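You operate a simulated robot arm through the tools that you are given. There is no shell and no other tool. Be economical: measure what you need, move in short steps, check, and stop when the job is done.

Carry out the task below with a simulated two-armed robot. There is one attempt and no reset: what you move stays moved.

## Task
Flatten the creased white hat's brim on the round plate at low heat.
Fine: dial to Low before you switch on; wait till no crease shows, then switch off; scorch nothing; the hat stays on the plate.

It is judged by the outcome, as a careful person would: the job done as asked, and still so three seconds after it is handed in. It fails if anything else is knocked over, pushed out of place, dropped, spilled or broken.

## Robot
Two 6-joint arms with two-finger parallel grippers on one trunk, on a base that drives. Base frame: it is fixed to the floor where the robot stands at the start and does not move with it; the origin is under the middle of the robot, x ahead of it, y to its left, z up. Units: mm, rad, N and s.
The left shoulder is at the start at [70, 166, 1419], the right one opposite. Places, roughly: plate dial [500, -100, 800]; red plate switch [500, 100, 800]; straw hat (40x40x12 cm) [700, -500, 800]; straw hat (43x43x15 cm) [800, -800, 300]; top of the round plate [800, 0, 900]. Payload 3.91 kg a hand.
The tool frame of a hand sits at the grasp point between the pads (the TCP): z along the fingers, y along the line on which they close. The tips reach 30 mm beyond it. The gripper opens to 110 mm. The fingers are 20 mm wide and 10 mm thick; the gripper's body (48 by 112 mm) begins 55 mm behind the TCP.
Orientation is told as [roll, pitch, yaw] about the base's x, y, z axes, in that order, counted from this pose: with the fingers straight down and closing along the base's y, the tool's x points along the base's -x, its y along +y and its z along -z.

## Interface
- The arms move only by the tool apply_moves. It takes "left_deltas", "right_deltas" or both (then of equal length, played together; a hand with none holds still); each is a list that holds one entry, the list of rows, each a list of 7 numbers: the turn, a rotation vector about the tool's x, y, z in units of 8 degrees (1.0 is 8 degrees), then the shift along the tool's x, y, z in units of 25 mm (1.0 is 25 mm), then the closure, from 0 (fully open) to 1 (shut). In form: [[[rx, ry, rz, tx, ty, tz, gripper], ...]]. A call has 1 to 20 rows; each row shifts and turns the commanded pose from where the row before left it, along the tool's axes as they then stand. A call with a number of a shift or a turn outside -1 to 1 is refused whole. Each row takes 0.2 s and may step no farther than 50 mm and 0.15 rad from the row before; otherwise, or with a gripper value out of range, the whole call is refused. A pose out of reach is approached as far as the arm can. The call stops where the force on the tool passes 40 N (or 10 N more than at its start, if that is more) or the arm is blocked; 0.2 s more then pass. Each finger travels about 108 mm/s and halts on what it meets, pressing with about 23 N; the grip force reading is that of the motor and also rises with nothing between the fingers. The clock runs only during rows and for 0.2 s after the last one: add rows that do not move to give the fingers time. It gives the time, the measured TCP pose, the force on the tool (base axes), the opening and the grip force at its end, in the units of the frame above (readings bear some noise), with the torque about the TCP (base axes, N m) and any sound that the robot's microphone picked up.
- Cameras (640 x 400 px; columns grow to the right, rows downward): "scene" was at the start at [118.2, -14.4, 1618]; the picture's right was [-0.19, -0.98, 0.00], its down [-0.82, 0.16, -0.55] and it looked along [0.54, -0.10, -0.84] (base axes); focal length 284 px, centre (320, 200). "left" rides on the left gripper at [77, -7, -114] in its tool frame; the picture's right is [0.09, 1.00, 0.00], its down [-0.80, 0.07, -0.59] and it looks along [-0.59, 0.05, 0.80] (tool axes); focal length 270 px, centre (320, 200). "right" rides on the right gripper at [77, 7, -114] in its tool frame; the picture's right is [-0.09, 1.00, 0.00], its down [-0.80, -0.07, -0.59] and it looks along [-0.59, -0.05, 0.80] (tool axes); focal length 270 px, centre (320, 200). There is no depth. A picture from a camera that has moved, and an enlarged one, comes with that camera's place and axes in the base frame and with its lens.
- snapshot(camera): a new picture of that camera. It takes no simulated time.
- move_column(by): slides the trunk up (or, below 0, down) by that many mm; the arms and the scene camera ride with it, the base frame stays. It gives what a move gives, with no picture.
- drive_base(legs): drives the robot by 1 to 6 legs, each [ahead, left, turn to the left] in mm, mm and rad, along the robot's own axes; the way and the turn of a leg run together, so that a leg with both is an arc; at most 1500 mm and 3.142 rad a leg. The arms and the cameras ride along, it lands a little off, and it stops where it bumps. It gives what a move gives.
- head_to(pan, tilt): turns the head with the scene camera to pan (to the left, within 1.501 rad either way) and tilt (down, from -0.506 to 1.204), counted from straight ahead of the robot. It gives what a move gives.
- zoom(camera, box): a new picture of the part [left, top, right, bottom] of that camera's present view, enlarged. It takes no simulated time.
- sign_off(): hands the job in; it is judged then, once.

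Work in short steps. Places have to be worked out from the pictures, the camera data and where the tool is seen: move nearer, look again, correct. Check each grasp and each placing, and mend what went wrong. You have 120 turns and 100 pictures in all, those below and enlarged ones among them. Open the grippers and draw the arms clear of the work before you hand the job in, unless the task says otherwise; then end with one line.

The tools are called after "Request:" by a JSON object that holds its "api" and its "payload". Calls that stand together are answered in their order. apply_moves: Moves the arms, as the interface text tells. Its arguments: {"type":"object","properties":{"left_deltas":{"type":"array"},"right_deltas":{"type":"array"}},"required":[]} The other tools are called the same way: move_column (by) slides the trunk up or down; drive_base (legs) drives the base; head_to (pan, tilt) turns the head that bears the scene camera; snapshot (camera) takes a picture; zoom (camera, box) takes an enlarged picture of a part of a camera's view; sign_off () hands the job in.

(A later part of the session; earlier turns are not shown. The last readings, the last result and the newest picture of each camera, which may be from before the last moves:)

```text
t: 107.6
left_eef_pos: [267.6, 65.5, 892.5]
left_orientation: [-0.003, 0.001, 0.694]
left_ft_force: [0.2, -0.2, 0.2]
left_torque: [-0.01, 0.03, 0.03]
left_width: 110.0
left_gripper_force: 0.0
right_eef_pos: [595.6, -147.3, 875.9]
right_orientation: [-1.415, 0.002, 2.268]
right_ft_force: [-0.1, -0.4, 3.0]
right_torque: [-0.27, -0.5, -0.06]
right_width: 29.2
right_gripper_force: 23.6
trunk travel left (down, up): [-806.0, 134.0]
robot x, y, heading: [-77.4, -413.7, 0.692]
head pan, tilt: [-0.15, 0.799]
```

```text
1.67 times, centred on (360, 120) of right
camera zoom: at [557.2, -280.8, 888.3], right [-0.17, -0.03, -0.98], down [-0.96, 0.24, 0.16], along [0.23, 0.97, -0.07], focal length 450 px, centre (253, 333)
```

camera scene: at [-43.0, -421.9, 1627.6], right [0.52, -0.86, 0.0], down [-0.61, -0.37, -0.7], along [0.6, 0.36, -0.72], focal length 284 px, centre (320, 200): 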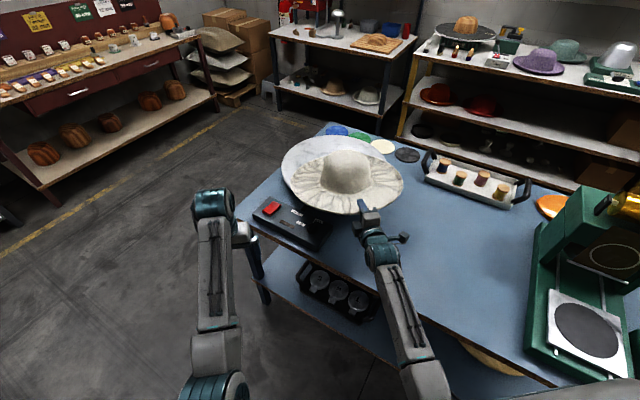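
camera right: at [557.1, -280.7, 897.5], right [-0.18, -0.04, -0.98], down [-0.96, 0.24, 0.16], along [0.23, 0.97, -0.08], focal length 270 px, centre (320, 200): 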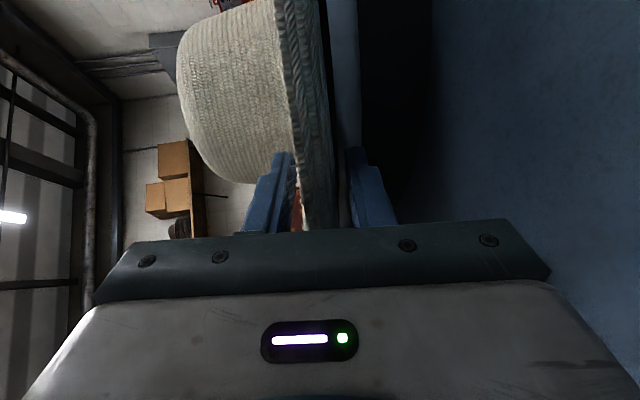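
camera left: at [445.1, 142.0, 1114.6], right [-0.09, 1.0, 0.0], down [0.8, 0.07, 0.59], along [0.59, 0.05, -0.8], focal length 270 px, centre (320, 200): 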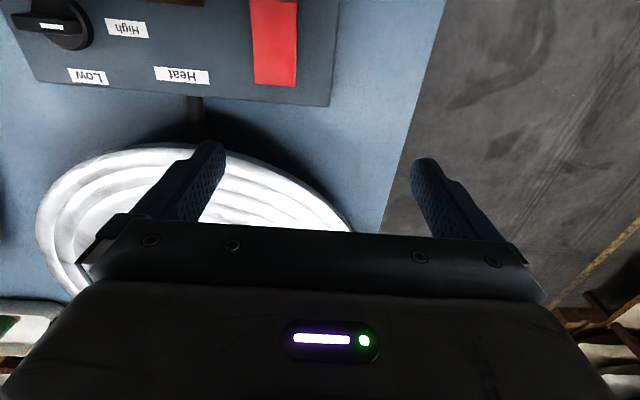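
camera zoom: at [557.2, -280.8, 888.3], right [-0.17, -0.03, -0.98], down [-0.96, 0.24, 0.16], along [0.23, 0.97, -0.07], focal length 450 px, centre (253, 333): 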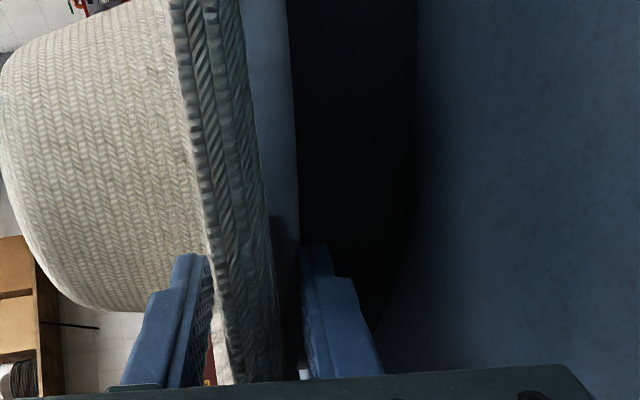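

The hat now rests on the plate (force reversed to +3 N). I'll open gently, then check.

Request:
{"api": "apply_moves", "payload": {"right_deltas": [[[0, 0, 0, 0, 0, 0, 0.7], [0, 0, 0, 0, 0, 0, 0.6], [0, 0, 0, 0, 0, 0, 0.55], [0, 0, 0, 0, 0, 0, 0.55]]]}}

Request:
{"api": "zoom", "payload": {"camera": "right", "box": [240, 0, 480, 240]}}

```text
t: 108.6
left_eef_pos: [268.3, 66.0, 891.6]
left_orientation: [-0.001, 0.001, 0.692]
left_ft_force: [-0.5, -0.2, 0.4]
left_torque: [-0.02, 0.0, 0.01]
left_width: 110.2
left_gripper_force: 0.2
right_eef_pos: [595.6, -147.9, 875.4]
right_orientation: [-1.412, 0.001, 2.269]
right_ft_force: [-0.4, -0.8, 0.4]
right_torque: [-0.02, 0.0, -0.01]
right_width: 49.5
right_gripper_force: 0.0
trunk travel left (down, up): [-806.0, 134.0]
robot x, y, heading: [-81.7, -412.3, 0.691]
head pan, tilt: [-0.15, 0.799]
```

```text
1.67 times, centred on (360, 120) of right
camera zoom: at [557.4, -280.7, 887.7], right [-0.17, -0.03, -0.98], down [-0.96, 0.24, 0.16], along [0.23, 0.97, -0.08], focal length 450 px, centre (253, 333)
```

zoom: 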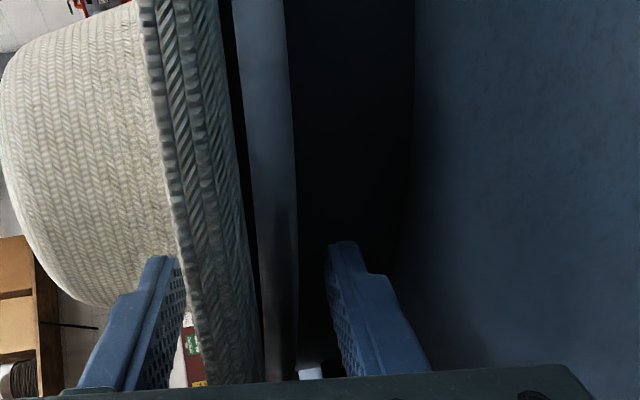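

The hat is resting free on the plate. I'll back the hand straight out 100 mm.

Request:
{"api": "drive_base", "payload": {"legs": [[-100, 0, 0]]}}

Request:
{"api": "snapshot", "payload": {"camera": "scene"}}

Request:
{"api": "snapshot", "payload": {"camera": "right"}}

```text
t: 109.8
left_eef_pos: [191.3, 3.7, 892.2]
left_orientation: [-0.001, 0.002, 0.692]
left_ft_force: [-0.6, 0.0, -0.3]
left_torque: [-0.01, 0.0, 0.04]
left_width: 110.1
left_gripper_force: 0.1
right_eef_pos: [518.7, -210.6, 874.9]
right_orientation: [-1.413, 0.003, 2.267]
right_ft_force: [1.1, -0.9, -0.5]
right_torque: [0.03, 0.01, 0.07]
right_width: 49.3
right_gripper_force: 0.1
trunk travel left (down, up): [-806.0, 134.0]
robot x, y, heading: [-155.7, -476.8, 0.694]
head pan, tilt: [-0.15, 0.799]
```

```text
39 pictures are left
camera scene: at [-47.9, -404.0, 1524.5], right [0.52, -0.86, 0.0], down [-0.61, -0.37, -0.7], along [0.6, 0.36, -0.72], focal length 284 px, centre (320, 200)
```

scene: 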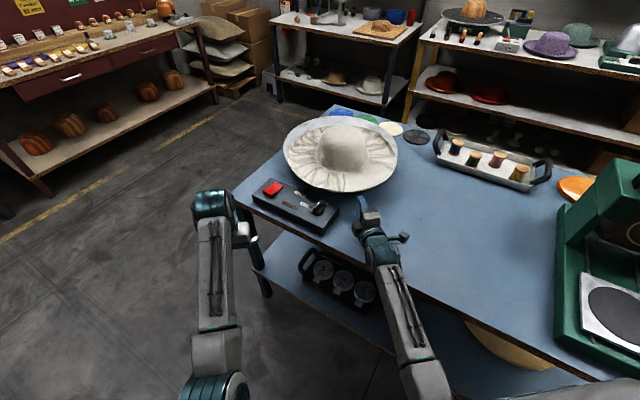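

```text
38 pictures are left
camera right: at [481.1, -344.1, 887.4], right [-0.17, -0.03, -0.98], down [-0.96, 0.24, 0.16], along [0.23, 0.97, -0.08], focal length 270 px, centre (320, 200)
```

right: 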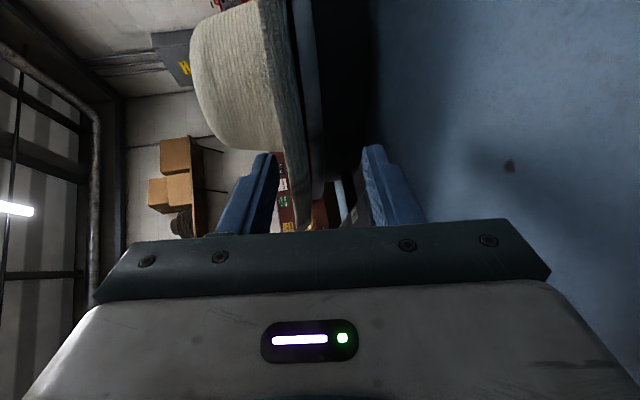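

The hat is stable and overhanging as intended. I'll close the fingers, raise them to mid-rim height, and push the hat about 65 mm toward the plate centre.

Request:
{"api": "apply_moves", "payload": {"right_deltas": [[[0, 0, 0, 0, 0, 0, 0.8], [0, 0, 0, 0, 0, 0, 1], [0, 0, 0, 0, 0, 0, 1], [0, 0, 0, 0, 0, 0, 1]]]}}

Request:
{"api": "move_column", "payload": {"by": 8}}

Request:
{"api": "drive_base", "payload": {"legs": [[100, 0, 0]]}}

Request:
{"api": "zoom", "payload": {"camera": "scene", "box": [240, 110, 430, 230]}}

```text
t: 110.8
left_eef_pos: [191.5, 3.2, 890.5]
left_orientation: [-0.002, 0.002, 0.693]
left_ft_force: [1.2, 0.3, -0.3]
left_torque: [0.0, 0.0, -0.01]
left_width: 110.1
left_gripper_force: 0.2
right_eef_pos: [518.0, -210.5, 874.7]
right_orientation: [-1.414, 0.001, 2.269]
right_ft_force: [-0.7, 0.3, -0.5]
right_torque: [-0.01, 0.0, -0.02]
right_width: 0.2
right_gripper_force: 23.3
trunk travel left (down, up): [-806.0, 134.0]
robot x, y, heading: [-154.9, -478.8, 0.691]
head pan, tilt: [-0.15, 0.799]
```

```text
t: 111.3
left_eef_pos: [191.4, 3.9, 899.5]
left_orientation: [-0.003, -0.002, 0.693]
left_ft_force: [1.0, -0.1, -0.3]
left_torque: [0.0, -0.01, 0.0]
left_width: 109.9
left_gripper_force: 0.0
right_eef_pos: [518.4, -211.0, 884.6]
right_orientation: [-1.414, 0.001, 2.269]
right_ft_force: [0.4, -0.8, -0.4]
right_torque: [0.0, 0.0, 0.0]
right_width: 0.0
right_gripper_force: 22.9
trunk travel left (down, up): [-814.0, 126.0]
robot x, y, heading: [-157.0, -475.9, 0.694]
head pan, tilt: [-0.15, 0.799]
```

```text
t: 112.5
left_eef_pos: [266.7, 66.2, 900.4]
left_orientation: [-0.003, 0.001, 0.692]
left_ft_force: [0.2, -0.5, -0.4]
left_torque: [0.01, -0.01, 0.02]
left_width: 110.2
left_gripper_force: 0.0
right_eef_pos: [595.4, -146.7, 884.1]
right_orientation: [-1.416, 0.003, 2.269]
right_ft_force: [-0.2, 1.1, -0.6]
right_torque: [0.03, 0.03, 0.01]
right_width: 0.0
right_gripper_force: 23.1
trunk travel left (down, up): [-814.0, 126.0]
robot x, y, heading: [-79.9, -414.0, 0.695]
head pan, tilt: [-0.15, 0.799]
```

```text
3.33 times, centred on (335, 170) of scene
camera zoom: at [27.7, -341.3, 1532.7], right [0.52, -0.86, 0.0], down [-0.61, -0.37, -0.7], along [0.6, 0.36, -0.72], focal length 947 px, centre (270, 300)
```

zoom: 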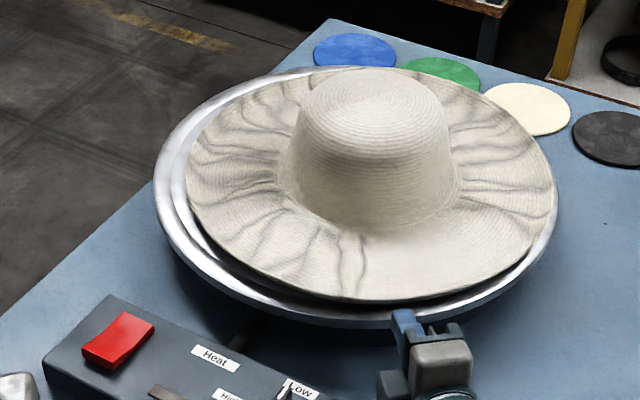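

The push worked: the hat is nearly centred but about 17 mm off toward -y. I'll bring the closed fingers around to the hat's right side (-y) and nudge it in +y.

Request:
{"api": "drive_base", "payload": {"legs": [[-80, 0, 0], [127, -206, 0]]}}

Request:
{"api": "snapshot", "payload": {"camera": "scene"}}

```text
t: 114.9
left_eef_pos: [431.2, -60.6, 900.3]
left_orientation: [-0.003, 0.002, 0.693]
left_ft_force: [-0.3, -0.1, 0.0]
left_torque: [-0.03, 0.0, 0.01]
left_width: 109.8
left_gripper_force: 0.0
right_eef_pos: [759.5, -274.6, 884.0]
right_orientation: [-1.414, 0.002, 2.27]
right_ft_force: [-0.5, 0.0, -0.3]
right_torque: [0.0, -0.02, -0.01]
right_width: 0.0
right_gripper_force: 22.6
trunk travel left (down, up): [-814.0, 126.0]
robot x, y, heading: [87.7, -539.1, 0.693]
head pan, tilt: [-0.15, 0.799]
```

```text
36 pictures are left
camera scene: at [192.3, -467.9, 1532.7], right [0.52, -0.86, 0.0], down [-0.61, -0.37, -0.7], along [0.6, 0.36, -0.72], focal length 284 px, centre (320, 200)
```

scene: 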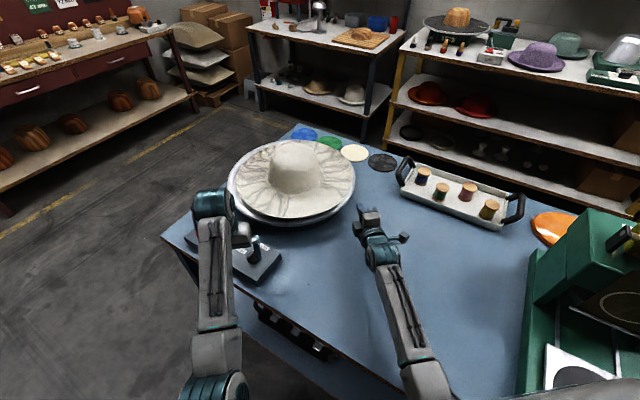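

The left hand hovers only a few mm above knob height, so I'll retract it back and up before nudging.

Request:
{"api": "apply_moves", "payload": {"left_deltas": [[[0, 0, 0, 0.4, 0, -0.5, 0], [0, 0, 0, 0.8, 0, -0.5, 0], [0, 0, 0, 0.8, 0, -0.2, 0], [0, 0, 0, 0.8, 0, 0, 0], [0, 0, 0, 0.8, 0, 0, 0], [0, 0, 0, 0, 0, 0, 0]]]}}

Request:
{"api": "drive_base", "payload": {"legs": [[26, 31, 0]]}}

Request:
{"api": "zoom", "payload": {"camera": "scene", "box": [210, 110, 400, 230]}}

```text
t: 116.5
left_eef_pos: [360.5, -85.7, 887.2]
left_orientation: [0.077, -0.016, 0.708]
left_ft_force: [0.1, 0.9, 0.8]
left_torque: [-0.02, -0.02, -0.02]
left_width: 109.9
left_gripper_force: 0.1
left hand out of reach, approached as far as the arm can: row 1, 2, 3, 4
right_eef_pos: [761.0, -273.8, 883.2]
right_orientation: [-1.413, 0.002, 2.269]
right_ft_force: [1.3, 0.2, -0.4]
right_torque: [-0.01, 0.02, -0.04]
right_width: 0.0
right_gripper_force: 23.6
trunk travel left (down, up): [-814.0, 126.0]
robot x, y, heading: [87.0, -543.8, 0.693]
head pan, tilt: [-0.15, 0.799]
stopped in row 6 (left hand): the arm was blocked; the commanded pose is now the measured one
```

```text
t: 117.6
left_eef_pos: [361.7, -43.7, 884.2]
left_orientation: [0.077, -0.016, 0.705]
left_ft_force: [0.1, 1.0, 0.2]
left_torque: [-0.02, 0.02, -0.01]
left_width: 109.9
left_gripper_force: 0.0
right_eef_pos: [760.3, -235.3, 883.3]
right_orientation: [-1.414, 0.009, 2.268]
right_ft_force: [-0.3, 0.0, 0.7]
right_torque: [0.05, 0.0, 0.02]
right_width: 0.0
right_gripper_force: 22.8
trunk travel left (down, up): [-814.0, 126.0]
robot x, y, heading: [86.8, -503.0, 0.69]
head pan, tilt: [-0.15, 0.799]
stopped in leg 1: the force on the tool passed its limit (the readings are from after the stop); the commanded pose is now the measured one
```

```text
3.33 times, centred on (305, 170) of scene
camera zoom: at [192.9, -423.8, 1532.4], right [0.52, -0.86, 0.0], down [-0.61, -0.37, -0.7], along [0.6, 0.36, -0.72], focal length 947 px, centre (370, 300)
```

zoom: 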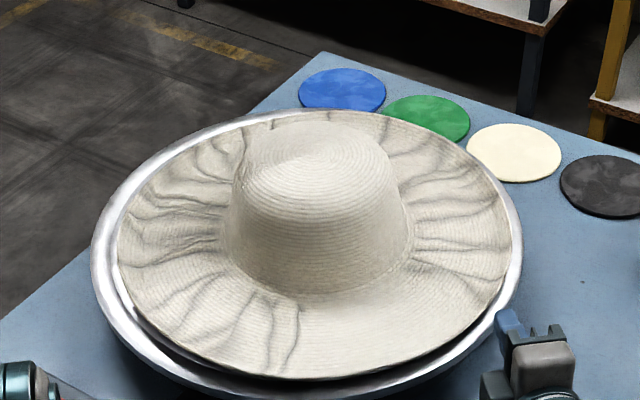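

The hat now sits well within the plate. I'll back the hand off the same way and retreat, then raise the trunk and square the base up for the switch.

Request:
{"api": "drive_base", "payload": {"legs": [[-26, -31, 0], [-250, -30, 0]]}}

Request:
{"api": "move_column", "payload": {"by": 126}}

Request:
{"api": "snapshot", "payload": {"camera": "scene"}}

```text
t: 119.9
left_eef_pos: [189.6, -267.4, 886.1]
left_orientation: [0.079, -0.015, 0.702]
left_ft_force: [0.9, 0.3, 0.2]
left_torque: [0.03, -0.01, 0.02]
left_width: 109.9
left_gripper_force: 0.1
right_eef_pos: [589.1, -459.6, 884.4]
right_orientation: [-1.415, 0.008, 2.265]
right_ft_force: [-0.6, -0.5, 0.1]
right_torque: [0.02, -0.01, -0.02]
right_width: 0.0
right_gripper_force: 22.8
trunk travel left (down, up): [-814.0, 126.0]
robot x, y, heading: [-86.3, -720.4, 0.693]
head pan, tilt: [-0.15, 0.799]
```

```text
t: 121.4
left_eef_pos: [189.0, -267.3, 1012.3]
left_orientation: [0.079, -0.016, 0.703]
left_ft_force: [0.5, 0.2, -0.3]
left_torque: [0.0, 0.01, -0.03]
left_width: 110.2
left_gripper_force: 0.0
right_eef_pos: [588.0, -459.2, 1010.2]
right_orientation: [-1.415, 0.008, 2.265]
right_ft_force: [-0.4, -0.4, 0.3]
right_torque: [0.02, -0.01, 0.01]
right_width: 0.0
right_gripper_force: 23.3
trunk travel left (down, up): [-940.0, 0.0]
robot x, y, heading: [-84.3, -723.2, 0.691]
head pan, tilt: [-0.15, 0.799]
```

```text
34 pictures are left
camera scene: at [21.2, -649.4, 1658.5], right [0.51, -0.86, 0.0], down [-0.62, -0.37, -0.7], along [0.6, 0.36, -0.72], focal length 284 px, centre (320, 200)
```

scene: 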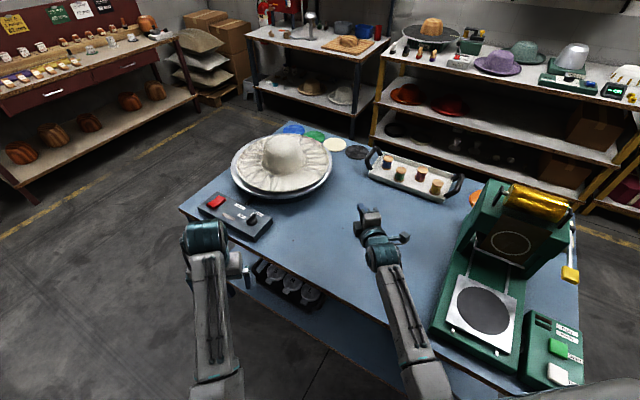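

The hat sits on the plate and the dial is on Low. I'll translate away from the press first, then turn square to the table.

Request:
{"api": "drive_base", "payload": {"legs": [[244, 682, 0], [0, 0, -0.691]]}}

Request:
{"api": "head_to", "payload": {"pan": 0, "tilt": 0.85}}

Request:
{"api": "snapshot", "payload": {"camera": "scene"}}

```text
t: 127.2
left_eef_pos: [168.5, 131.2, 1013.3]
left_orientation: [0.079, -0.017, 0.013]
left_ft_force: [-1.2, 0.0, -0.7]
left_torque: [-0.02, 0.01, 0.03]
left_width: 110.1
left_gripper_force: 0.0
right_eef_pos: [353.6, -271.1, 1009.3]
right_orientation: [-1.416, 0.008, 1.574]
right_ft_force: [-0.2, 0.3, -0.6]
right_torque: [-0.04, -0.01, -0.02]
right_width: 0.0
right_gripper_force: 23.1
trunk travel left (down, up): [-940.0, 0.0]
robot x, y, heading: [-336.2, -42.8, -0.001]
head pan, tilt: [-0.15, 0.799]
```

```text
t: 127.9
left_eef_pos: [168.3, 129.9, 1013.1]
left_orientation: [0.081, -0.019, 0.012]
left_ft_force: [-0.3, -0.5, 0.3]
left_torque: [-0.03, 0.0, -0.02]
left_width: 110.2
left_gripper_force: 0.1
right_eef_pos: [353.2, -272.3, 1010.6]
right_orientation: [-1.416, 0.007, 1.575]
right_ft_force: [1.0, 0.1, -0.4]
right_torque: [-0.01, 0.01, -0.03]
right_width: 0.0
right_gripper_force: 22.8
trunk travel left (down, up): [-940.0, 0.0]
robot x, y, heading: [-332.1, -41.3, -0.003]
head pan, tilt: [0.0, 0.85]
```

```text
33 pictures are left
camera scene: at [-206.7, -44.6, 1654.6], right [0.0, -1.0, 0.0], down [-0.75, 0.0, -0.66], along [0.66, 0.0, -0.75], focal length 284 px, centre (320, 200)
```

scene: 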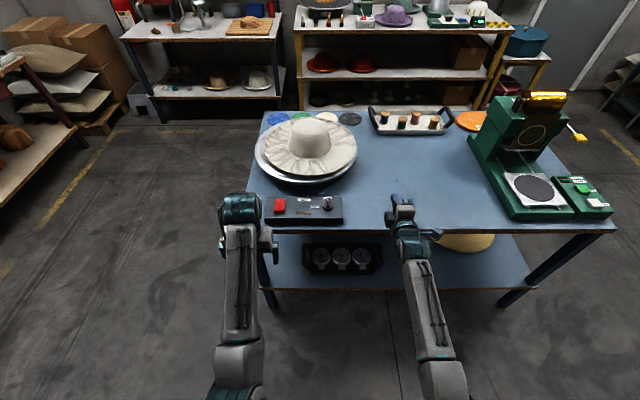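

I'll zoom to check the hat's centring from this squared view.

Request:
{"api": "zoom", "payload": {"camera": "scene", "box": [240, 100, 400, 230]}}

```text
3.08 times, centred on (320, 165) of scene
camera zoom: at [-206.7, -44.6, 1654.6], right [0.0, -1.0, 0.0], down [-0.75, 0.0, -0.66], along [0.66, 0.0, -0.75], focal length 874 px, centre (320, 308)
```

zoom: 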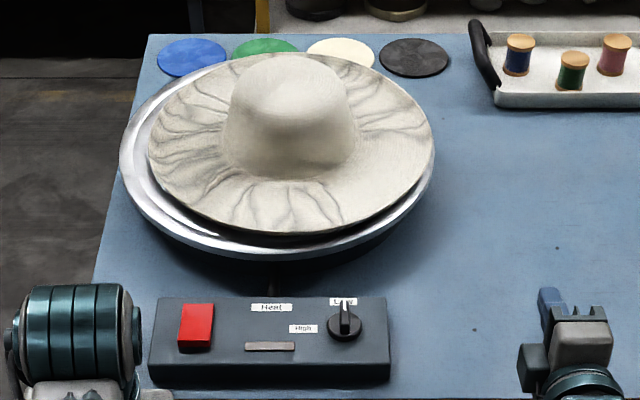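

From this square view the hat is still about 20 mm off toward -y. The earlier nudge likely met the plate lip. I'll push on the crown side instead, higher up at z about 948, clear of the brim and plate.

Request:
{"api": "move_column", "payload": {"by": -60}}

Request:
{"api": "drive_base", "payload": {"legs": [[0, 105, 0], [410, 0, 0]]}}

Request:
{"api": "snapshot", "payload": {"camera": "scene"}}

```text
t: 128.9
left_eef_pos: [166.4, 131.5, 953.1]
left_orientation: [0.08, -0.016, 0.012]
left_ft_force: [-1.2, 0.0, -0.5]
left_torque: [-0.01, 0.0, 0.02]
left_width: 109.9
left_gripper_force: 0.0
right_eef_pos: [352.3, -271.8, 949.8]
right_orientation: [-1.417, 0.006, 1.576]
right_ft_force: [0.3, -0.3, -0.8]
right_torque: [0.01, 0.01, 0.03]
right_width: 0.2
right_gripper_force: 23.2
trunk travel left (down, up): [-880.0, 60.0]
robot x, y, heading: [-333.2, -44.1, -0.002]
head pan, tilt: [0.0, 0.85]
```

```text
t: 132.2
left_eef_pos: [578.6, 236.4, 953.3]
left_orientation: [0.08, -0.018, 0.017]
left_ft_force: [0.2, -0.2, 0.1]
left_torque: [-0.05, -0.06, -0.03]
left_width: 109.9
left_gripper_force: 0.1
right_eef_pos: [764.6, -166.3, 949.6]
right_orientation: [-1.417, 0.007, 1.575]
right_ft_force: [0.8, -0.5, -0.3]
right_torque: [0.02, -0.02, -0.02]
right_width: 0.1
right_gripper_force: 22.6
trunk travel left (down, up): [-880.0, 60.0]
robot x, y, heading: [76.6, 59.4, 0.002]
head pan, tilt: [0.0, 0.85]
```

```text
31 pictures are left
camera scene: at [204.7, 59.7, 1594.7], right [0.0, -1.0, 0.0], down [-0.75, 0.0, -0.66], along [0.66, 0.0, -0.75], focal length 284 px, centre (320, 200)
```

scene: 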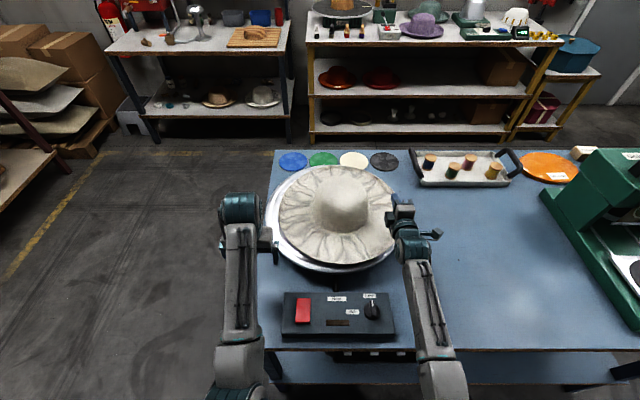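

The fingers are right of the crown at the right height. I'll drive left 70 mm and check.

Request:
{"api": "drive_base", "payload": {"legs": [[0, 70, 0]]}}

Request:
{"api": "zoom", "payload": {"camera": "scene", "box": [240, 140, 440, 290]}}

```text
t: 133.2
left_eef_pos: [580.0, 302.0, 953.2]
left_orientation: [0.082, -0.018, 0.014]
left_ft_force: [1.5, -0.3, 0.4]
left_torque: [0.01, -0.02, 0.0]
left_width: 110.0
left_gripper_force: 0.0
right_eef_pos: [766.1, -101.7, 948.1]
right_orientation: [-1.415, 0.003, 1.575]
right_ft_force: [0.3, -0.6, 0.4]
right_torque: [0.0, -0.01, 0.01]
right_width: 0.0
right_gripper_force: 23.1
trunk travel left (down, up): [-880.0, 60.0]
robot x, y, heading: [80.4, 130.1, -0.002]
head pan, tilt: [0.0, 0.85]
```

```text
2.67 times, centred on (340, 215) of scene
camera zoom: at [206.0, 123.1, 1594.6], right [0.0, -1.0, 0.0], down [-0.75, 0.0, -0.66], along [0.66, 0.0, -0.75], focal length 758 px, centre (267, 160)
```

zoom: 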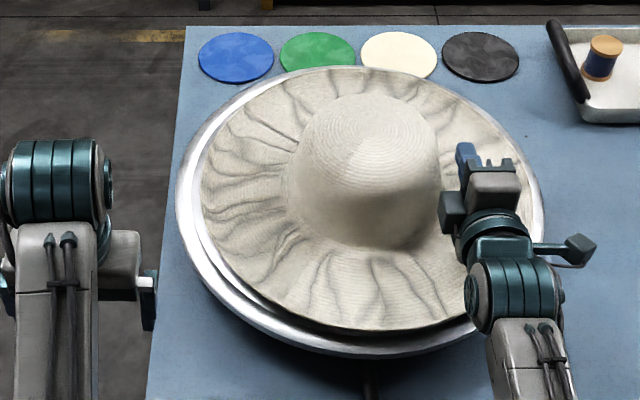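

The hat is now within about 10 mm of the plate centre in both axes, fully on the plate. I'll withdraw the hand and line up the left hand with the switch.

Request:
{"api": "drive_base", "payload": {"legs": [[0, -50, 0], [-300, 0, 0], [0, -146, 0]]}}

Request:
{"api": "apply_moves", "payload": {"left_deltas": [[[0.3, 0.1, 0, -0.5, 0, 0, 0.5], [0.27, 0, 0, -0.5, 0, 0, 1], [0, 0, 0, -0.5, 0, 0, 1], [0, 0, 0, -0.5, 0, 0, 1], [0, 0, 0, 0, 0, 0, 1]]]}}

Request:
{"api": "snapshot", "payload": {"camera": "scene"}}

Request:
{"api": "snapshot", "payload": {"camera": "left"}}

```text
t: 136.8
left_eef_pos: [278.0, 111.6, 952.8]
left_orientation: [0.077, -0.016, 0.014]
left_ft_force: [0.1, 0.2, 0.0]
left_torque: [0.01, 0.0, 0.04]
left_width: 110.0
left_gripper_force: 0.1
right_eef_pos: [463.0, -290.7, 950.4]
right_orientation: [-1.417, 0.008, 1.576]
right_ft_force: [0.0, 0.3, -0.7]
right_torque: [0.01, 0.01, 0.02]
right_width: 0.0
right_gripper_force: 23.3
trunk travel left (down, up): [-880.0, 60.0]
robot x, y, heading: [-227.1, -63.0, 0.003]
head pan, tilt: [0.0, 0.85]
```

```text
t: 138.0
left_eef_pos: [330.0, 109.6, 947.1]
left_orientation: [-0.001, -0.004, 0.014]
left_ft_force: [-0.4, -1.0, 0.6]
left_torque: [-0.01, 0.0, 0.02]
left_width: 0.0
left_gripper_force: 22.7
left hand out of reach, approached as far as the arm can: row 1
right_eef_pos: [463.0, -293.0, 951.0]
right_orientation: [-1.415, 0.007, 1.575]
right_ft_force: [-1.0, 0.0, -0.2]
right_torque: [-0.03, 0.0, 0.0]
right_width: 0.0
right_gripper_force: 22.9
trunk travel left (down, up): [-880.0, 60.0]
robot x, y, heading: [-223.7, -65.1, 0.002]
head pan, tilt: [0.0, 0.85]
```

```text
29 pictures are left
camera scene: at [-96.6, -65.6, 1594.6], right [0.0, -1.0, 0.0], down [-0.75, 0.0, -0.66], along [0.66, 0.0, -0.75], focal length 284 px, centre (320, 200)
```

scene: 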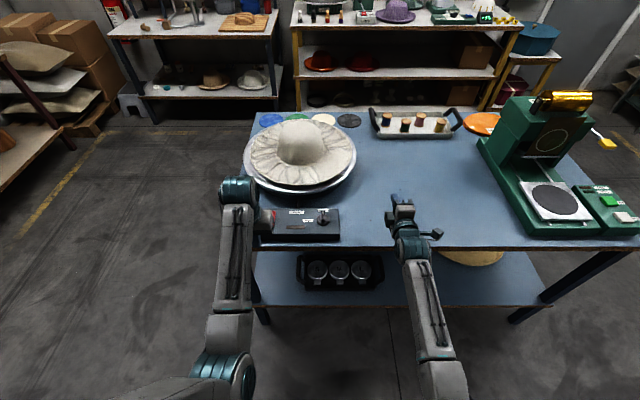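

```text
28 pictures are left
camera left: at [251.8, 101.6, 1061.8], right [-0.1, 0.99, 0.0], down [0.8, 0.08, 0.6], along [0.59, 0.06, -0.8], focal length 270 px, centre (320, 200)
```

left: 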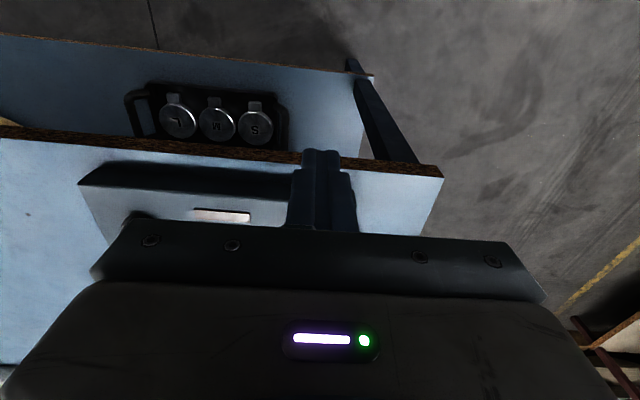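

I'll drive ahead 130 so the left fingertips come over the switch.

Request:
{"api": "drive_base", "payload": {"legs": [[125, 0, 0]]}}

Request:
{"api": "snapshot", "payload": {"camera": "left"}}

Request:
{"api": "zoom", "payload": {"camera": "scene", "box": [200, 130, 400, 280]}}

```text
t: 139.2
left_eef_pos: [451.0, 109.5, 946.9]
left_orientation: [0.001, -0.005, 0.015]
left_ft_force: [-1.1, -0.6, 0.3]
left_torque: [-0.02, 0.01, -0.01]
left_width: 0.0
left_gripper_force: 23.0
right_eef_pos: [584.0, -293.9, 951.3]
right_orientation: [-1.417, 0.007, 1.575]
right_ft_force: [-0.5, 0.0, 0.4]
right_torque: [-0.02, 0.0, 0.0]
right_width: 0.1
right_gripper_force: 22.9
trunk travel left (down, up): [-880.0, 60.0]
robot x, y, heading: [-98.7, -67.2, 0.002]
head pan, tilt: [0.0, 0.85]
```

```text
27 pictures are left
camera left: at [373.8, 101.2, 1062.5], right [-0.1, 0.99, 0.0], down [0.8, 0.08, 0.6], along [0.59, 0.06, -0.8], focal length 270 px, centre (320, 200)
```

left: 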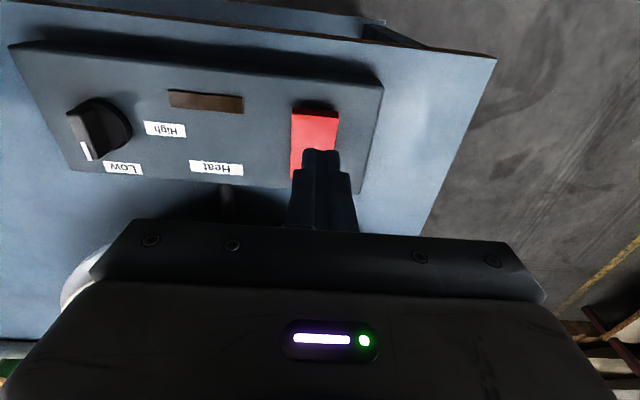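

```text
2.67 times, centred on (300, 205) of scene
camera zoom: at [24.9, -66.0, 1594.8], right [0.0, -1.0, 0.0], down [-0.75, 0.0, -0.66], along [0.66, 0.0, -0.75], focal length 758 px, centre (373, 187)
```

zoom: 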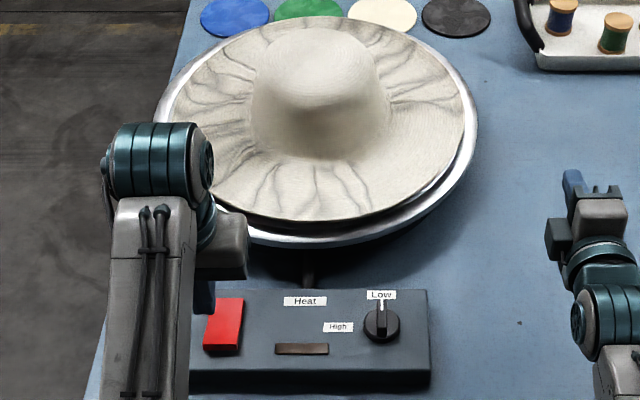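

The rocker spans x 442–507 at y about 104, with its near end raised. My closed tips are over the near end, so I'll descend toward it.

Request:
{"api": "apply_moves", "payload": {"left_deltas": [[[0, 0, 0, 0, -0.18, 0.7, 1], [0, 0, 0, 0, 0, 0.7, 1], [0, 0, 0, 0, 0, 0.5, 1], [0, 0, 0, 0, 0, 0, 1]]]}}

Request:
{"api": "zoom", "payload": {"camera": "left", "box": [220, 60, 420, 220]}}

```text
t: 140.2
left_eef_pos: [452.8, 103.3, 899.2]
left_orientation: [0.001, -0.004, 0.015]
left_ft_force: [-0.5, -0.2, 0.1]
left_torque: [0.01, -0.01, 0.0]
left_width: 0.5
left_gripper_force: 23.2
right_eef_pos: [586.6, -292.2, 950.0]
right_orientation: [-1.416, 0.007, 1.577]
right_ft_force: [0.4, 0.3, -0.3]
right_torque: [0.0, -0.03, -0.01]
right_width: 0.2
right_gripper_force: 23.0
trunk travel left (down, up): [-880.0, 60.0]
robot x, y, heading: [-105.3, -63.0, -0.003]
head pan, tilt: [0.0, 0.85]
```

```text
2.50 times, centred on (320, 140) of left
camera zoom: at [374.9, 96.7, 1014.7], right [-0.1, 0.99, 0.0], down [0.8, 0.08, 0.6], along [0.59, 0.06, -0.8], focal length 676 px, centre (320, 350)
```

zoom: 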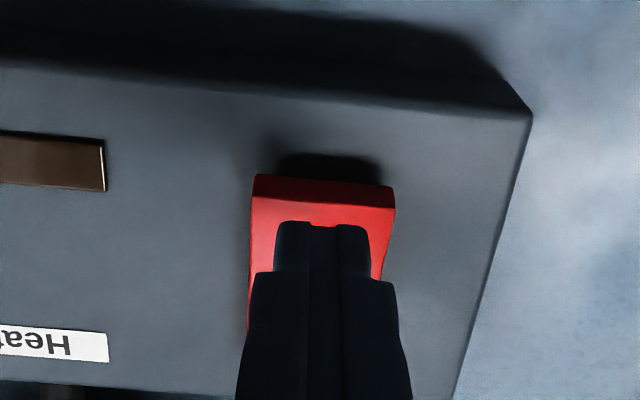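

The tips are right over the raised near end. I'll press down in small steps.

Request:
{"api": "apply_moves", "payload": {"left_deltas": [[[0, 0, 0, 0, 0, 0.2, 1], [0, 0, 0, 0, 0, 0.2, 1], [0, 0, 0, 0, 0, 0.15, 1], [0, 0, 0, 0, 0, 0.15, 1], [0, 0, 0, 0, 0, 0.1, 1]]]}}

Request:
{"api": "zoom", "payload": {"camera": "left", "box": [220, 60, 420, 220]}}

```text
t: 141.4
left_eef_pos: [453.1, 103.8, 880.6]
left_orientation: [-0.001, -0.003, 0.013]
left_ft_force: [-0.5, 0.3, 1.3]
left_torque: [-0.01, 0.04, -0.01]
left_width: 0.1
left_gripper_force: 23.3
right_eef_pos: [587.0, -291.8, 950.3]
right_orientation: [-1.414, 0.007, 1.576]
right_ft_force: [-0.5, 0.3, -0.2]
right_torque: [0.0, -0.02, 0.05]
right_width: 0.1
right_gripper_force: 23.3
trunk travel left (down, up): [-880.0, 60.0]
robot x, y, heading: [-98.8, -64.6, -0.002]
head pan, tilt: [0.0, 0.85]
```

```text
2.50 times, centred on (320, 140) of left
camera zoom: at [375.1, 96.7, 994.3], right [-0.1, 0.99, 0.0], down [0.8, 0.08, 0.6], along [0.59, 0.06, -0.8], focal length 676 px, centre (320, 350)
```

zoom: 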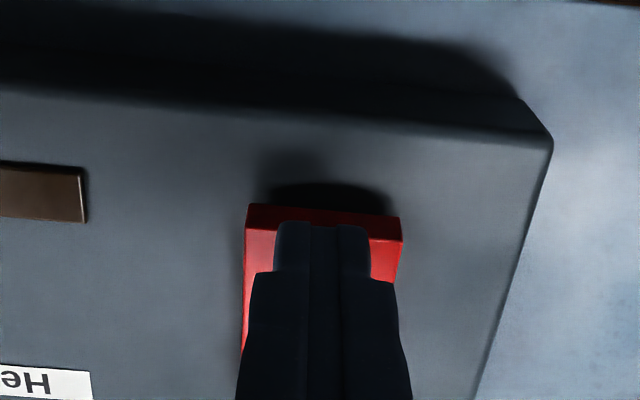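

Nearly touching. I'll shift forward slightly and press on in about 2 mm steps.

Request:
{"api": "apply_moves", "payload": {"left_deltas": [[[0, 0, 0, -0.15, 0, -0.05, 1], [0, 0, 0, 0, 0, 0.12, 1], [0, 0, 0, 0, 0, 0.1, 1], [0, 0, 0, 0, 0, 0.1, 1], [0, 0, 0, 0, 0, 0.1, 1]]]}}

Request:
{"api": "zoom", "payload": {"camera": "left", "box": [120, 60, 420, 220]}}

```text
t: 142.6
left_eef_pos: [456.8, 104.0, 875.2]
left_orientation: [0.001, -0.014, 0.013]
left_ft_force: [2.3, 3.3, 32.8]
left_torque: [0.15, -0.43, -0.27]
left_width: 0.0
left_gripper_force: 22.9
right_eef_pos: [584.7, -292.9, 952.5]
right_orientation: [-1.419, 0.007, 1.577]
right_ft_force: [-0.2, -0.8, -0.6]
right_torque: [0.03, -0.02, -0.01]
right_width: 0.0
right_gripper_force: 23.0
trunk travel left (down, up): [-880.0, 60.0]
robot x, y, heading: [-100.7, -65.6, 0.003]
head pan, tilt: [0.0, 0.85]
```

```text
2.13 times, centred on (270, 140) of left
camera zoom: at [377.6, 96.7, 988.9], right [-0.1, 0.99, 0.0], down [0.79, 0.08, 0.61], along [0.6, 0.06, -0.8], focal length 577 px, centre (427, 328)
```

zoom: 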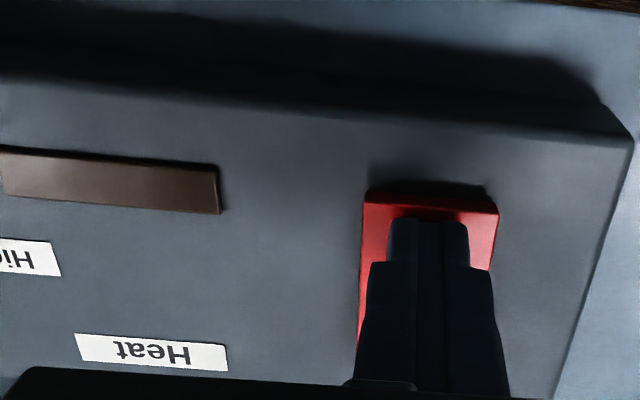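

Force is 33 N but the lamp still looks dark and there was no click. I'll lift 25 mm and inspect the rocker.

Request:
{"api": "apply_moves", "payload": {"left_deltas": [[[0, 0, 0, 0, 0, -0.5, 1], [0, 0, 0, 0.6, 0, -0.9, 1], [0, 0, 0, 0.6, 0, -0.9, 1], [0, 0, 0, 0.6, 0, 0, 1], [0, 0, 0, 0, 0, 0, 1]]]}}

Request:
{"api": "zoom", "payload": {"camera": "left", "box": [120, 60, 420, 250]}}

Request:
{"api": "zoom", "payload": {"camera": "scene", "box": [220, 190, 380, 290]}}

```text
t: 143.8
left_eef_pos: [411.9, 104.2, 929.6]
left_orientation: [-0.001, -0.003, 0.015]
left_ft_force: [0.7, -0.6, -0.5]
left_torque: [-0.01, 0.0, 0.01]
left_width: 0.0
left_gripper_force: 23.5
right_eef_pos: [586.4, -292.6, 949.3]
right_orientation: [-1.414, 0.008, 1.576]
right_ft_force: [-1.1, -0.1, -0.2]
right_torque: [0.02, -0.03, 0.0]
right_width: 0.0
right_gripper_force: 23.4
trunk travel left (down, up): [-880.0, 60.0]
robot x, y, heading: [-102.8, -64.1, 0.003]
head pan, tilt: [0.0, 0.85]
```

```text
2.11 times, centred on (270, 155) of left
camera zoom: at [334.3, 96.8, 1043.6], right [-0.1, 0.99, 0.0], down [0.8, 0.08, 0.6], along [0.59, 0.06, -0.8], focal length 569 px, centre (425, 295)
```

zoom: 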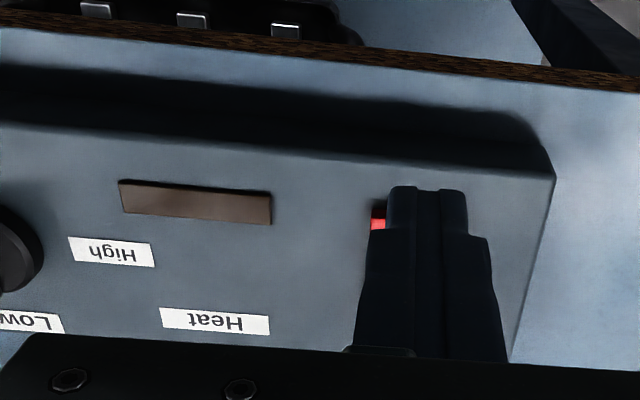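

```text
4.00 times, centred on (300, 240) of scene
camera zoom: at [26.7, -66.0, 1594.6], right [0.0, -1.0, 0.0], down [-0.75, 0.0, -0.66], along [0.66, 0.0, -0.75], focal length 1137 px, centre (400, 40)
```

zoom: 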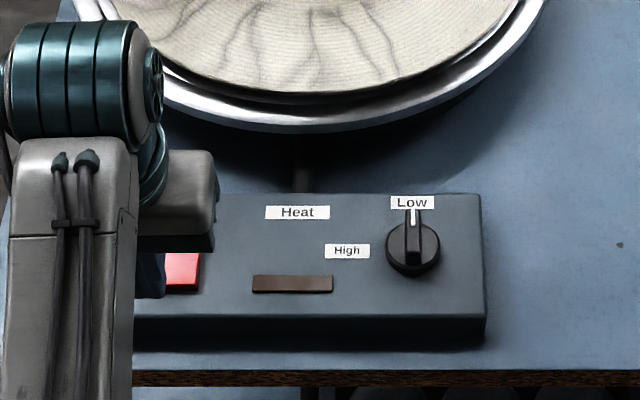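

I need an unobstructed view of the rocker, so I'll shift the left hand 75 mm to the left.

Request:
{"api": "apply_moves", "payload": {"left_deltas": [[[0, 0, 0, 0, 1, 0, 1], [0, 0, 0, 0, 1, 0, 1], [0, 0, 0, 0, 1, 0, 1], [0, 0, 0, 0, 0, 0, 1]]]}}

Request:
{"api": "zoom", "payload": {"camera": "left", "box": [120, 80, 360, 240]}}

Request:
{"api": "zoom", "payload": {"camera": "scene", "box": [220, 210, 340, 285]}}

```text
t: 144.8
left_eef_pos: [409.3, 179.3, 928.1]
left_orientation: [-0.001, -0.002, 0.013]
left_ft_force: [0.1, -1.1, -0.1]
left_torque: [-0.01, -0.01, 0.0]
left_width: 0.0
left_gripper_force: 23.5
right_eef_pos: [585.6, -293.8, 949.5]
right_orientation: [-1.416, 0.007, 1.577]
right_ft_force: [0.1, -0.1, -0.3]
right_torque: [-0.01, 0.0, 0.02]
right_width: 0.1
right_gripper_force: 23.1
trunk travel left (down, up): [-880.0, 60.0]
robot x, y, heading: [-101.8, -64.0, -0.001]
head pan, tilt: [0.0, 0.85]
```

```text
2.50 times, centred on (240, 160) of left
camera zoom: at [333.1, 171.6, 1042.6], right [-0.1, 0.99, 0.0], down [0.8, 0.08, 0.6], along [0.59, 0.06, -0.8], focal length 676 px, centre (520, 300)
```

zoom: 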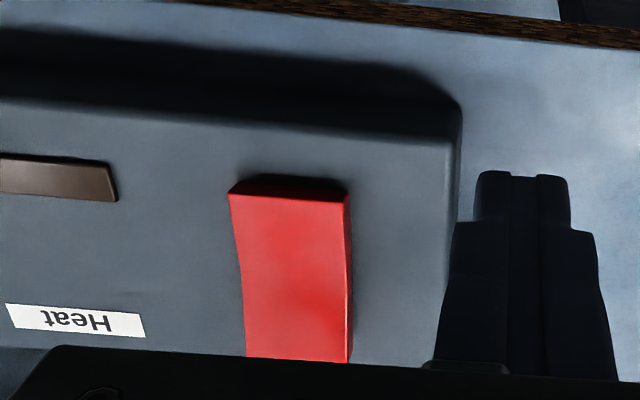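

```text
5.33 times, centred on (280, 248) of scene
camera zoom: at [27.2, -66.5, 1594.6], right [0.0, -1.0, 0.0], down [-0.75, 0.0, -0.66], along [0.66, 0.0, -0.75], focal length 1516 px, centre (533, -53)
```

zoom: 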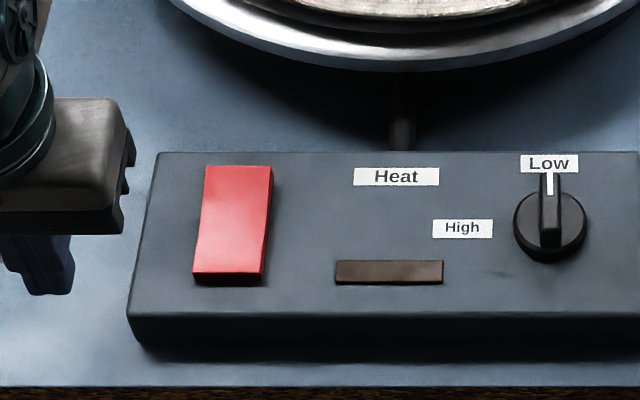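

The rocker now looks flipped: the far end stands higher and the red is brighter. I'll wait about 2 s and look at the switch and hat.

Request:
{"api": "apply_moves", "payload": {"left_deltas": [[[0, 0, 0, 0, 0, 0, 1], [0, 0, 0, 0, 0, 0, 1], [0, 0, 0, 0, 0, 0, 1], [0, 0, 0, 0, 0, 0, 1], [0, 0, 0, 0, 0, 0, 1], [0, 0, 0, 0, 0, 0, 1], [0, 0, 0, 0, 0, 0, 1], [0, 0, 0, 0, 0, 0, 1]]]}}

Request:
{"api": "zoom", "payload": {"camera": "scene", "box": [220, 120, 400, 280]}}

```text
t: 146.6
left_eef_pos: [411.1, 180.8, 927.7]
left_orientation: [0.0, -0.004, 0.014]
left_ft_force: [-0.2, 0.1, 0.0]
left_torque: [-0.03, -0.01, 0.02]
left_width: 0.0
left_gripper_force: 23.2
right_eef_pos: [586.2, -292.5, 949.0]
right_orientation: [-1.416, 0.007, 1.577]
right_ft_force: [-0.2, -0.6, -0.2]
right_torque: [0.01, 0.03, -0.01]
right_width: 0.2
right_gripper_force: 23.1
trunk travel left (down, up): [-880.0, 60.0]
robot x, y, heading: [-99.9, -67.2, -0.005]
head pan, tilt: [0.0, 0.85]
```

```text
2.50 times, centred on (310, 200) of scene
camera zoom: at [27.2, -66.0, 1594.6], right [0.0, -1.0, 0.0], down [-0.75, 0.0, -0.66], along [0.66, 0.0, -0.75], focal length 710 px, centre (345, 200)
```

zoom: 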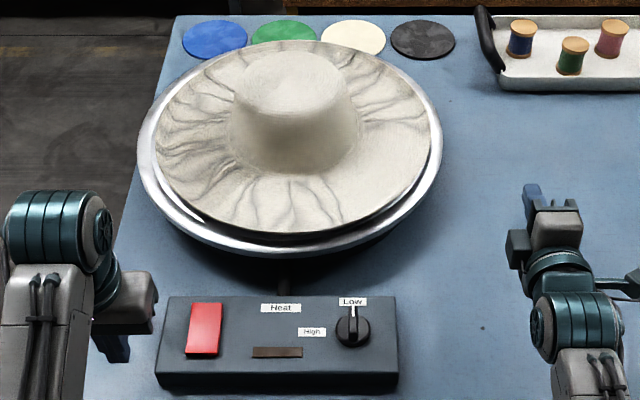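

No obvious change yet. I'll wait 4 more seconds and compare the creases.

Request:
{"api": "apply_moves", "payload": {"left_deltas": [[[0, 0, 0, 0, 0, 0, 1], [0, 0, 0, 0, 0, 0, 1], [0, 0, 0, 0, 0, 0, 1], [0, 0, 0, 0, 0, 0, 1], [0, 0, 0, 0, 0, 0, 1], [0, 0, 0, 0, 0, 0, 1], [0, 0, 0, 0, 0, 0, 1], [0, 0, 0, 0, 0, 0, 1], [0, 0, 0, 0, 0, 0, 1], [0, 0, 0, 0, 0, 0, 1], [0, 0, 0, 0, 0, 0, 1], [0, 0, 0, 0, 0, 0, 1], [0, 0, 0, 0, 0, 0, 1], [0, 0, 0, 0, 0, 0, 1], [0, 0, 0, 0, 0, 0, 1], [0, 0, 0, 0, 0, 0, 1], [0, 0, 0, 0, 0, 0, 1], [0, 0, 0, 0, 0, 0, 1]]]}}

Request:
{"api": "zoom", "payload": {"camera": "scene", "box": [220, 120, 400, 280]}}

```text
t: 150.4
left_eef_pos: [409.7, 179.5, 928.5]
left_orientation: [0.001, -0.004, 0.014]
left_ft_force: [0.2, 0.1, 0.5]
left_torque: [0.01, 0.01, -0.04]
left_width: 0.1
left_gripper_force: 22.7
right_eef_pos: [587.2, -292.3, 949.4]
right_orientation: [-1.415, 0.008, 1.576]
right_ft_force: [0.0, -0.5, 0.3]
right_torque: [0.01, -0.01, 0.01]
right_width: 0.0
right_gripper_force: 23.0
trunk travel left (down, up): [-880.0, 60.0]
robot x, y, heading: [-97.6, -62.4, -0.0]
head pan, tilt: [0.0, 0.85]
```

```text
2.50 times, centred on (310, 200) of scene
camera zoom: at [27.2, -65.9, 1594.6], right [0.0, -1.0, 0.0], down [-0.75, 0.0, -0.66], along [0.66, 0.0, -0.75], focal length 710 px, centre (345, 200)
```

zoom: 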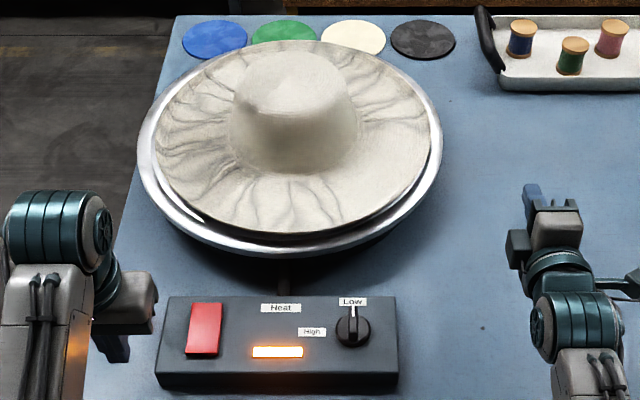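

The heat lamp is lit, so the plate is on at Low and the creases are starting to fade. I'll pre-position the left hand above the rocker's far, raised end while watching.

Request:
{"api": "apply_moves", "payload": {"left_deltas": [[[0, 0, 0, -0.9, -0.8, 0, 1], [0, 0, 0, -0.9, -0.8, 0, 1], [0, 0, 0, -0.9, -0.8, 0, 1], [0, 0, 0, -0.8, -0.65, 0, 1], [0, 0, 0, 0, 0, 0.4, 1], [0, 0, 0, 0, 0, 0.4, 1], [0, 0, 0, 0, 0, 0, 1]]]}}

Request:
{"api": "zoom", "payload": {"camera": "scene", "box": [220, 120, 400, 280]}}

Request:
{"api": "zoom", "payload": {"camera": "left", "box": [200, 40, 440, 200]}}

```text
t: 152.0
left_eef_pos: [500.1, 102.8, 906.7]
left_orientation: [0.001, -0.003, 0.014]
left_ft_force: [-0.9, -0.2, 0.2]
left_torque: [0.01, 0.0, -0.02]
left_width: 0.0
left_gripper_force: 22.8
right_eef_pos: [585.7, -292.3, 948.7]
right_orientation: [-1.417, 0.006, 1.575]
right_ft_force: [-0.3, 0.0, -0.7]
right_torque: [0.02, 0.0, 0.03]
right_width: 0.0
right_gripper_force: 22.5
trunk travel left (down, up): [-880.0, 60.0]
robot x, y, heading: [-102.7, -65.6, -0.0]
head pan, tilt: [0.0, 0.85]
```

```text
2.50 times, centred on (310, 200) of scene
camera zoom: at [27.7, -66.5, 1594.5], right [0.0, -1.0, 0.0], down [-0.75, 0.0, -0.66], along [0.66, 0.0, -0.75], focal length 710 px, centre (345, 200)
```

zoom: 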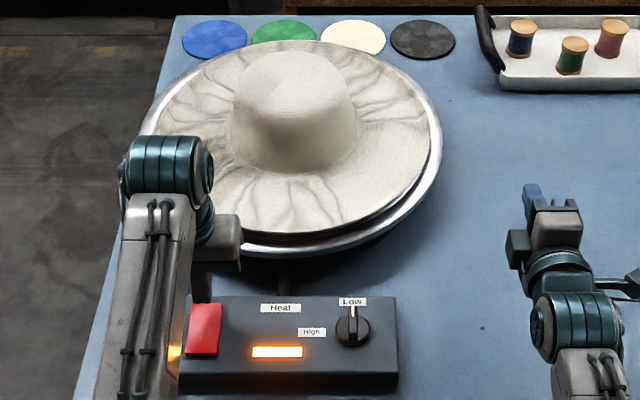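

```text
2.50 times, centred on (320, 120) of left
camera zoom: at [422.4, 95.8, 1022.5], right [-0.1, 0.99, 0.0], down [0.8, 0.08, 0.6], along [0.59, 0.06, -0.8], focal length 676 px, centre (320, 400)
```

zoom: 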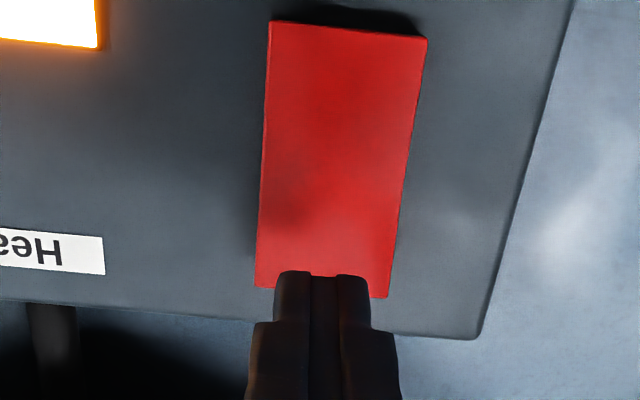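

The creases are fading quickly and the fingertip is poised over the far end. I'll wait about 1.5 s and check again.

Request:
{"api": "apply_moves", "payload": {"left_deltas": [[[0, 0, 0, 0, 0, 0.2, 1], [0, 0, 0, 0, 0, 0.2, 1], [0, 0, 0, 0, 0, 0, 1], [0, 0, 0, 0, 0, 0, 1], [0, 0, 0, 0, 0, 0, 1], [0, 0, 0, 0, 0, 0, 1]]]}}

Request:
{"api": "zoom", "payload": {"camera": "scene", "box": [250, 120, 350, 190]}}

```text
t: 153.4
left_eef_pos: [498.2, 103.8, 897.9]
left_orientation: [0.0, -0.004, 0.014]
left_ft_force: [0.1, 0.2, 0.0]
left_torque: [0.01, -0.02, 0.04]
left_width: 0.0
left_gripper_force: 22.1
right_eef_pos: [585.2, -291.5, 949.0]
right_orientation: [-1.416, 0.008, 1.577]
right_ft_force: [0.0, 0.6, -0.3]
right_torque: [0.01, 0.01, 0.0]
right_width: 0.0
right_gripper_force: 23.0
trunk travel left (down, up): [-880.0, 60.0]
robot x, y, heading: [-98.6, -62.9, 0.001]
head pan, tilt: [0.0, 0.85]
```

```text
5.71 times, centred on (300, 155) of scene
camera zoom: at [27.2, -65.9, 1594.6], right [0.0, -1.0, 0.0], down [-0.75, 0.0, -0.66], along [0.66, 0.0, -0.75], focal length 1624 px, centre (434, 457)
```

zoom: 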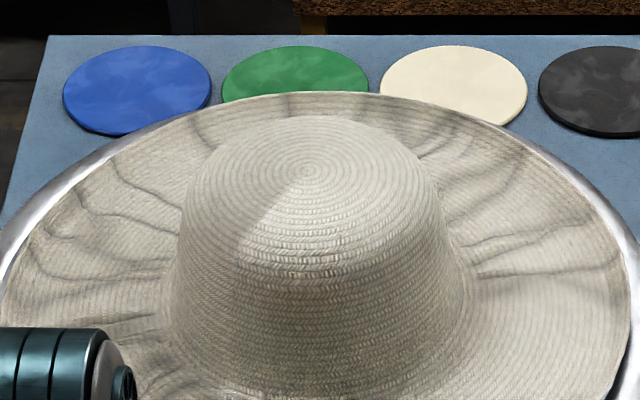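

Faint creases remain. I'll wait another 3 s.

Request:
{"api": "apply_moves", "payload": {"left_deltas": [[[0, 0, 0, 0, 0, 0, 1], [0, 0, 0, 0, 0, 0, 1], [0, 0, 0, 0, 0, 0, 1], [0, 0, 0, 0, 0, 0, 1], [0, 0, 0, 0, 0, 0, 1], [0, 0, 0, 0, 0, 0, 1], [0, 0, 0, 0, 0, 0, 1], [0, 0, 0, 0, 0, 0, 1], [0, 0, 0, 0, 0, 0, 1], [0, 0, 0, 0, 0, 0, 1], [0, 0, 0, 0, 0, 0, 1], [0, 0, 0, 0, 0, 0, 1], [0, 0, 0, 0, 0, 0, 1], [0, 0, 0, 0, 0, 0, 1]]]}}

Request:
{"api": "zoom", "payload": {"camera": "scene", "box": [250, 125, 354, 195]}}

```text
t: 156.4
left_eef_pos: [499.1, 103.5, 898.9]
left_orientation: [-0.001, -0.004, 0.012]
left_ft_force: [0.2, 0.3, 0.1]
left_torque: [-0.01, 0.01, -0.01]
left_width: 0.2
left_gripper_force: 23.0
right_eef_pos: [588.0, -293.4, 949.5]
right_orientation: [-1.415, 0.007, 1.577]
right_ft_force: [0.3, -0.6, -0.7]
right_torque: [0.01, 0.01, -0.02]
right_width: 0.0
right_gripper_force: 22.8
trunk travel left (down, up): [-880.0, 60.0]
robot x, y, heading: [-101.4, -64.3, -0.001]
head pan, tilt: [0.0, 0.85]
```

```text
5.71 times, centred on (302, 160) of scene
camera zoom: at [27.2, -66.0, 1594.6], right [0.0, -1.0, 0.0], down [-0.75, 0.0, -0.66], along [0.66, 0.0, -0.75], focal length 1624 px, centre (423, 429)
```

zoom: 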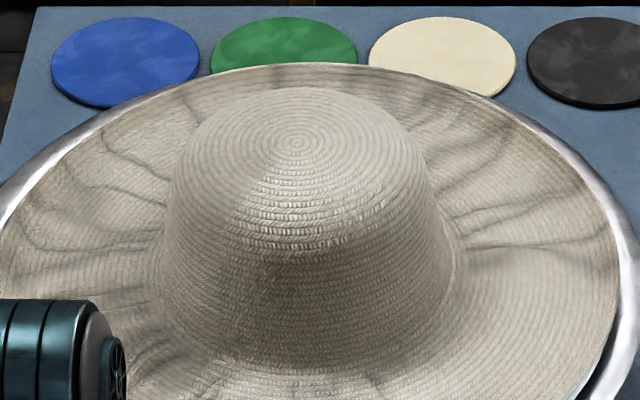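

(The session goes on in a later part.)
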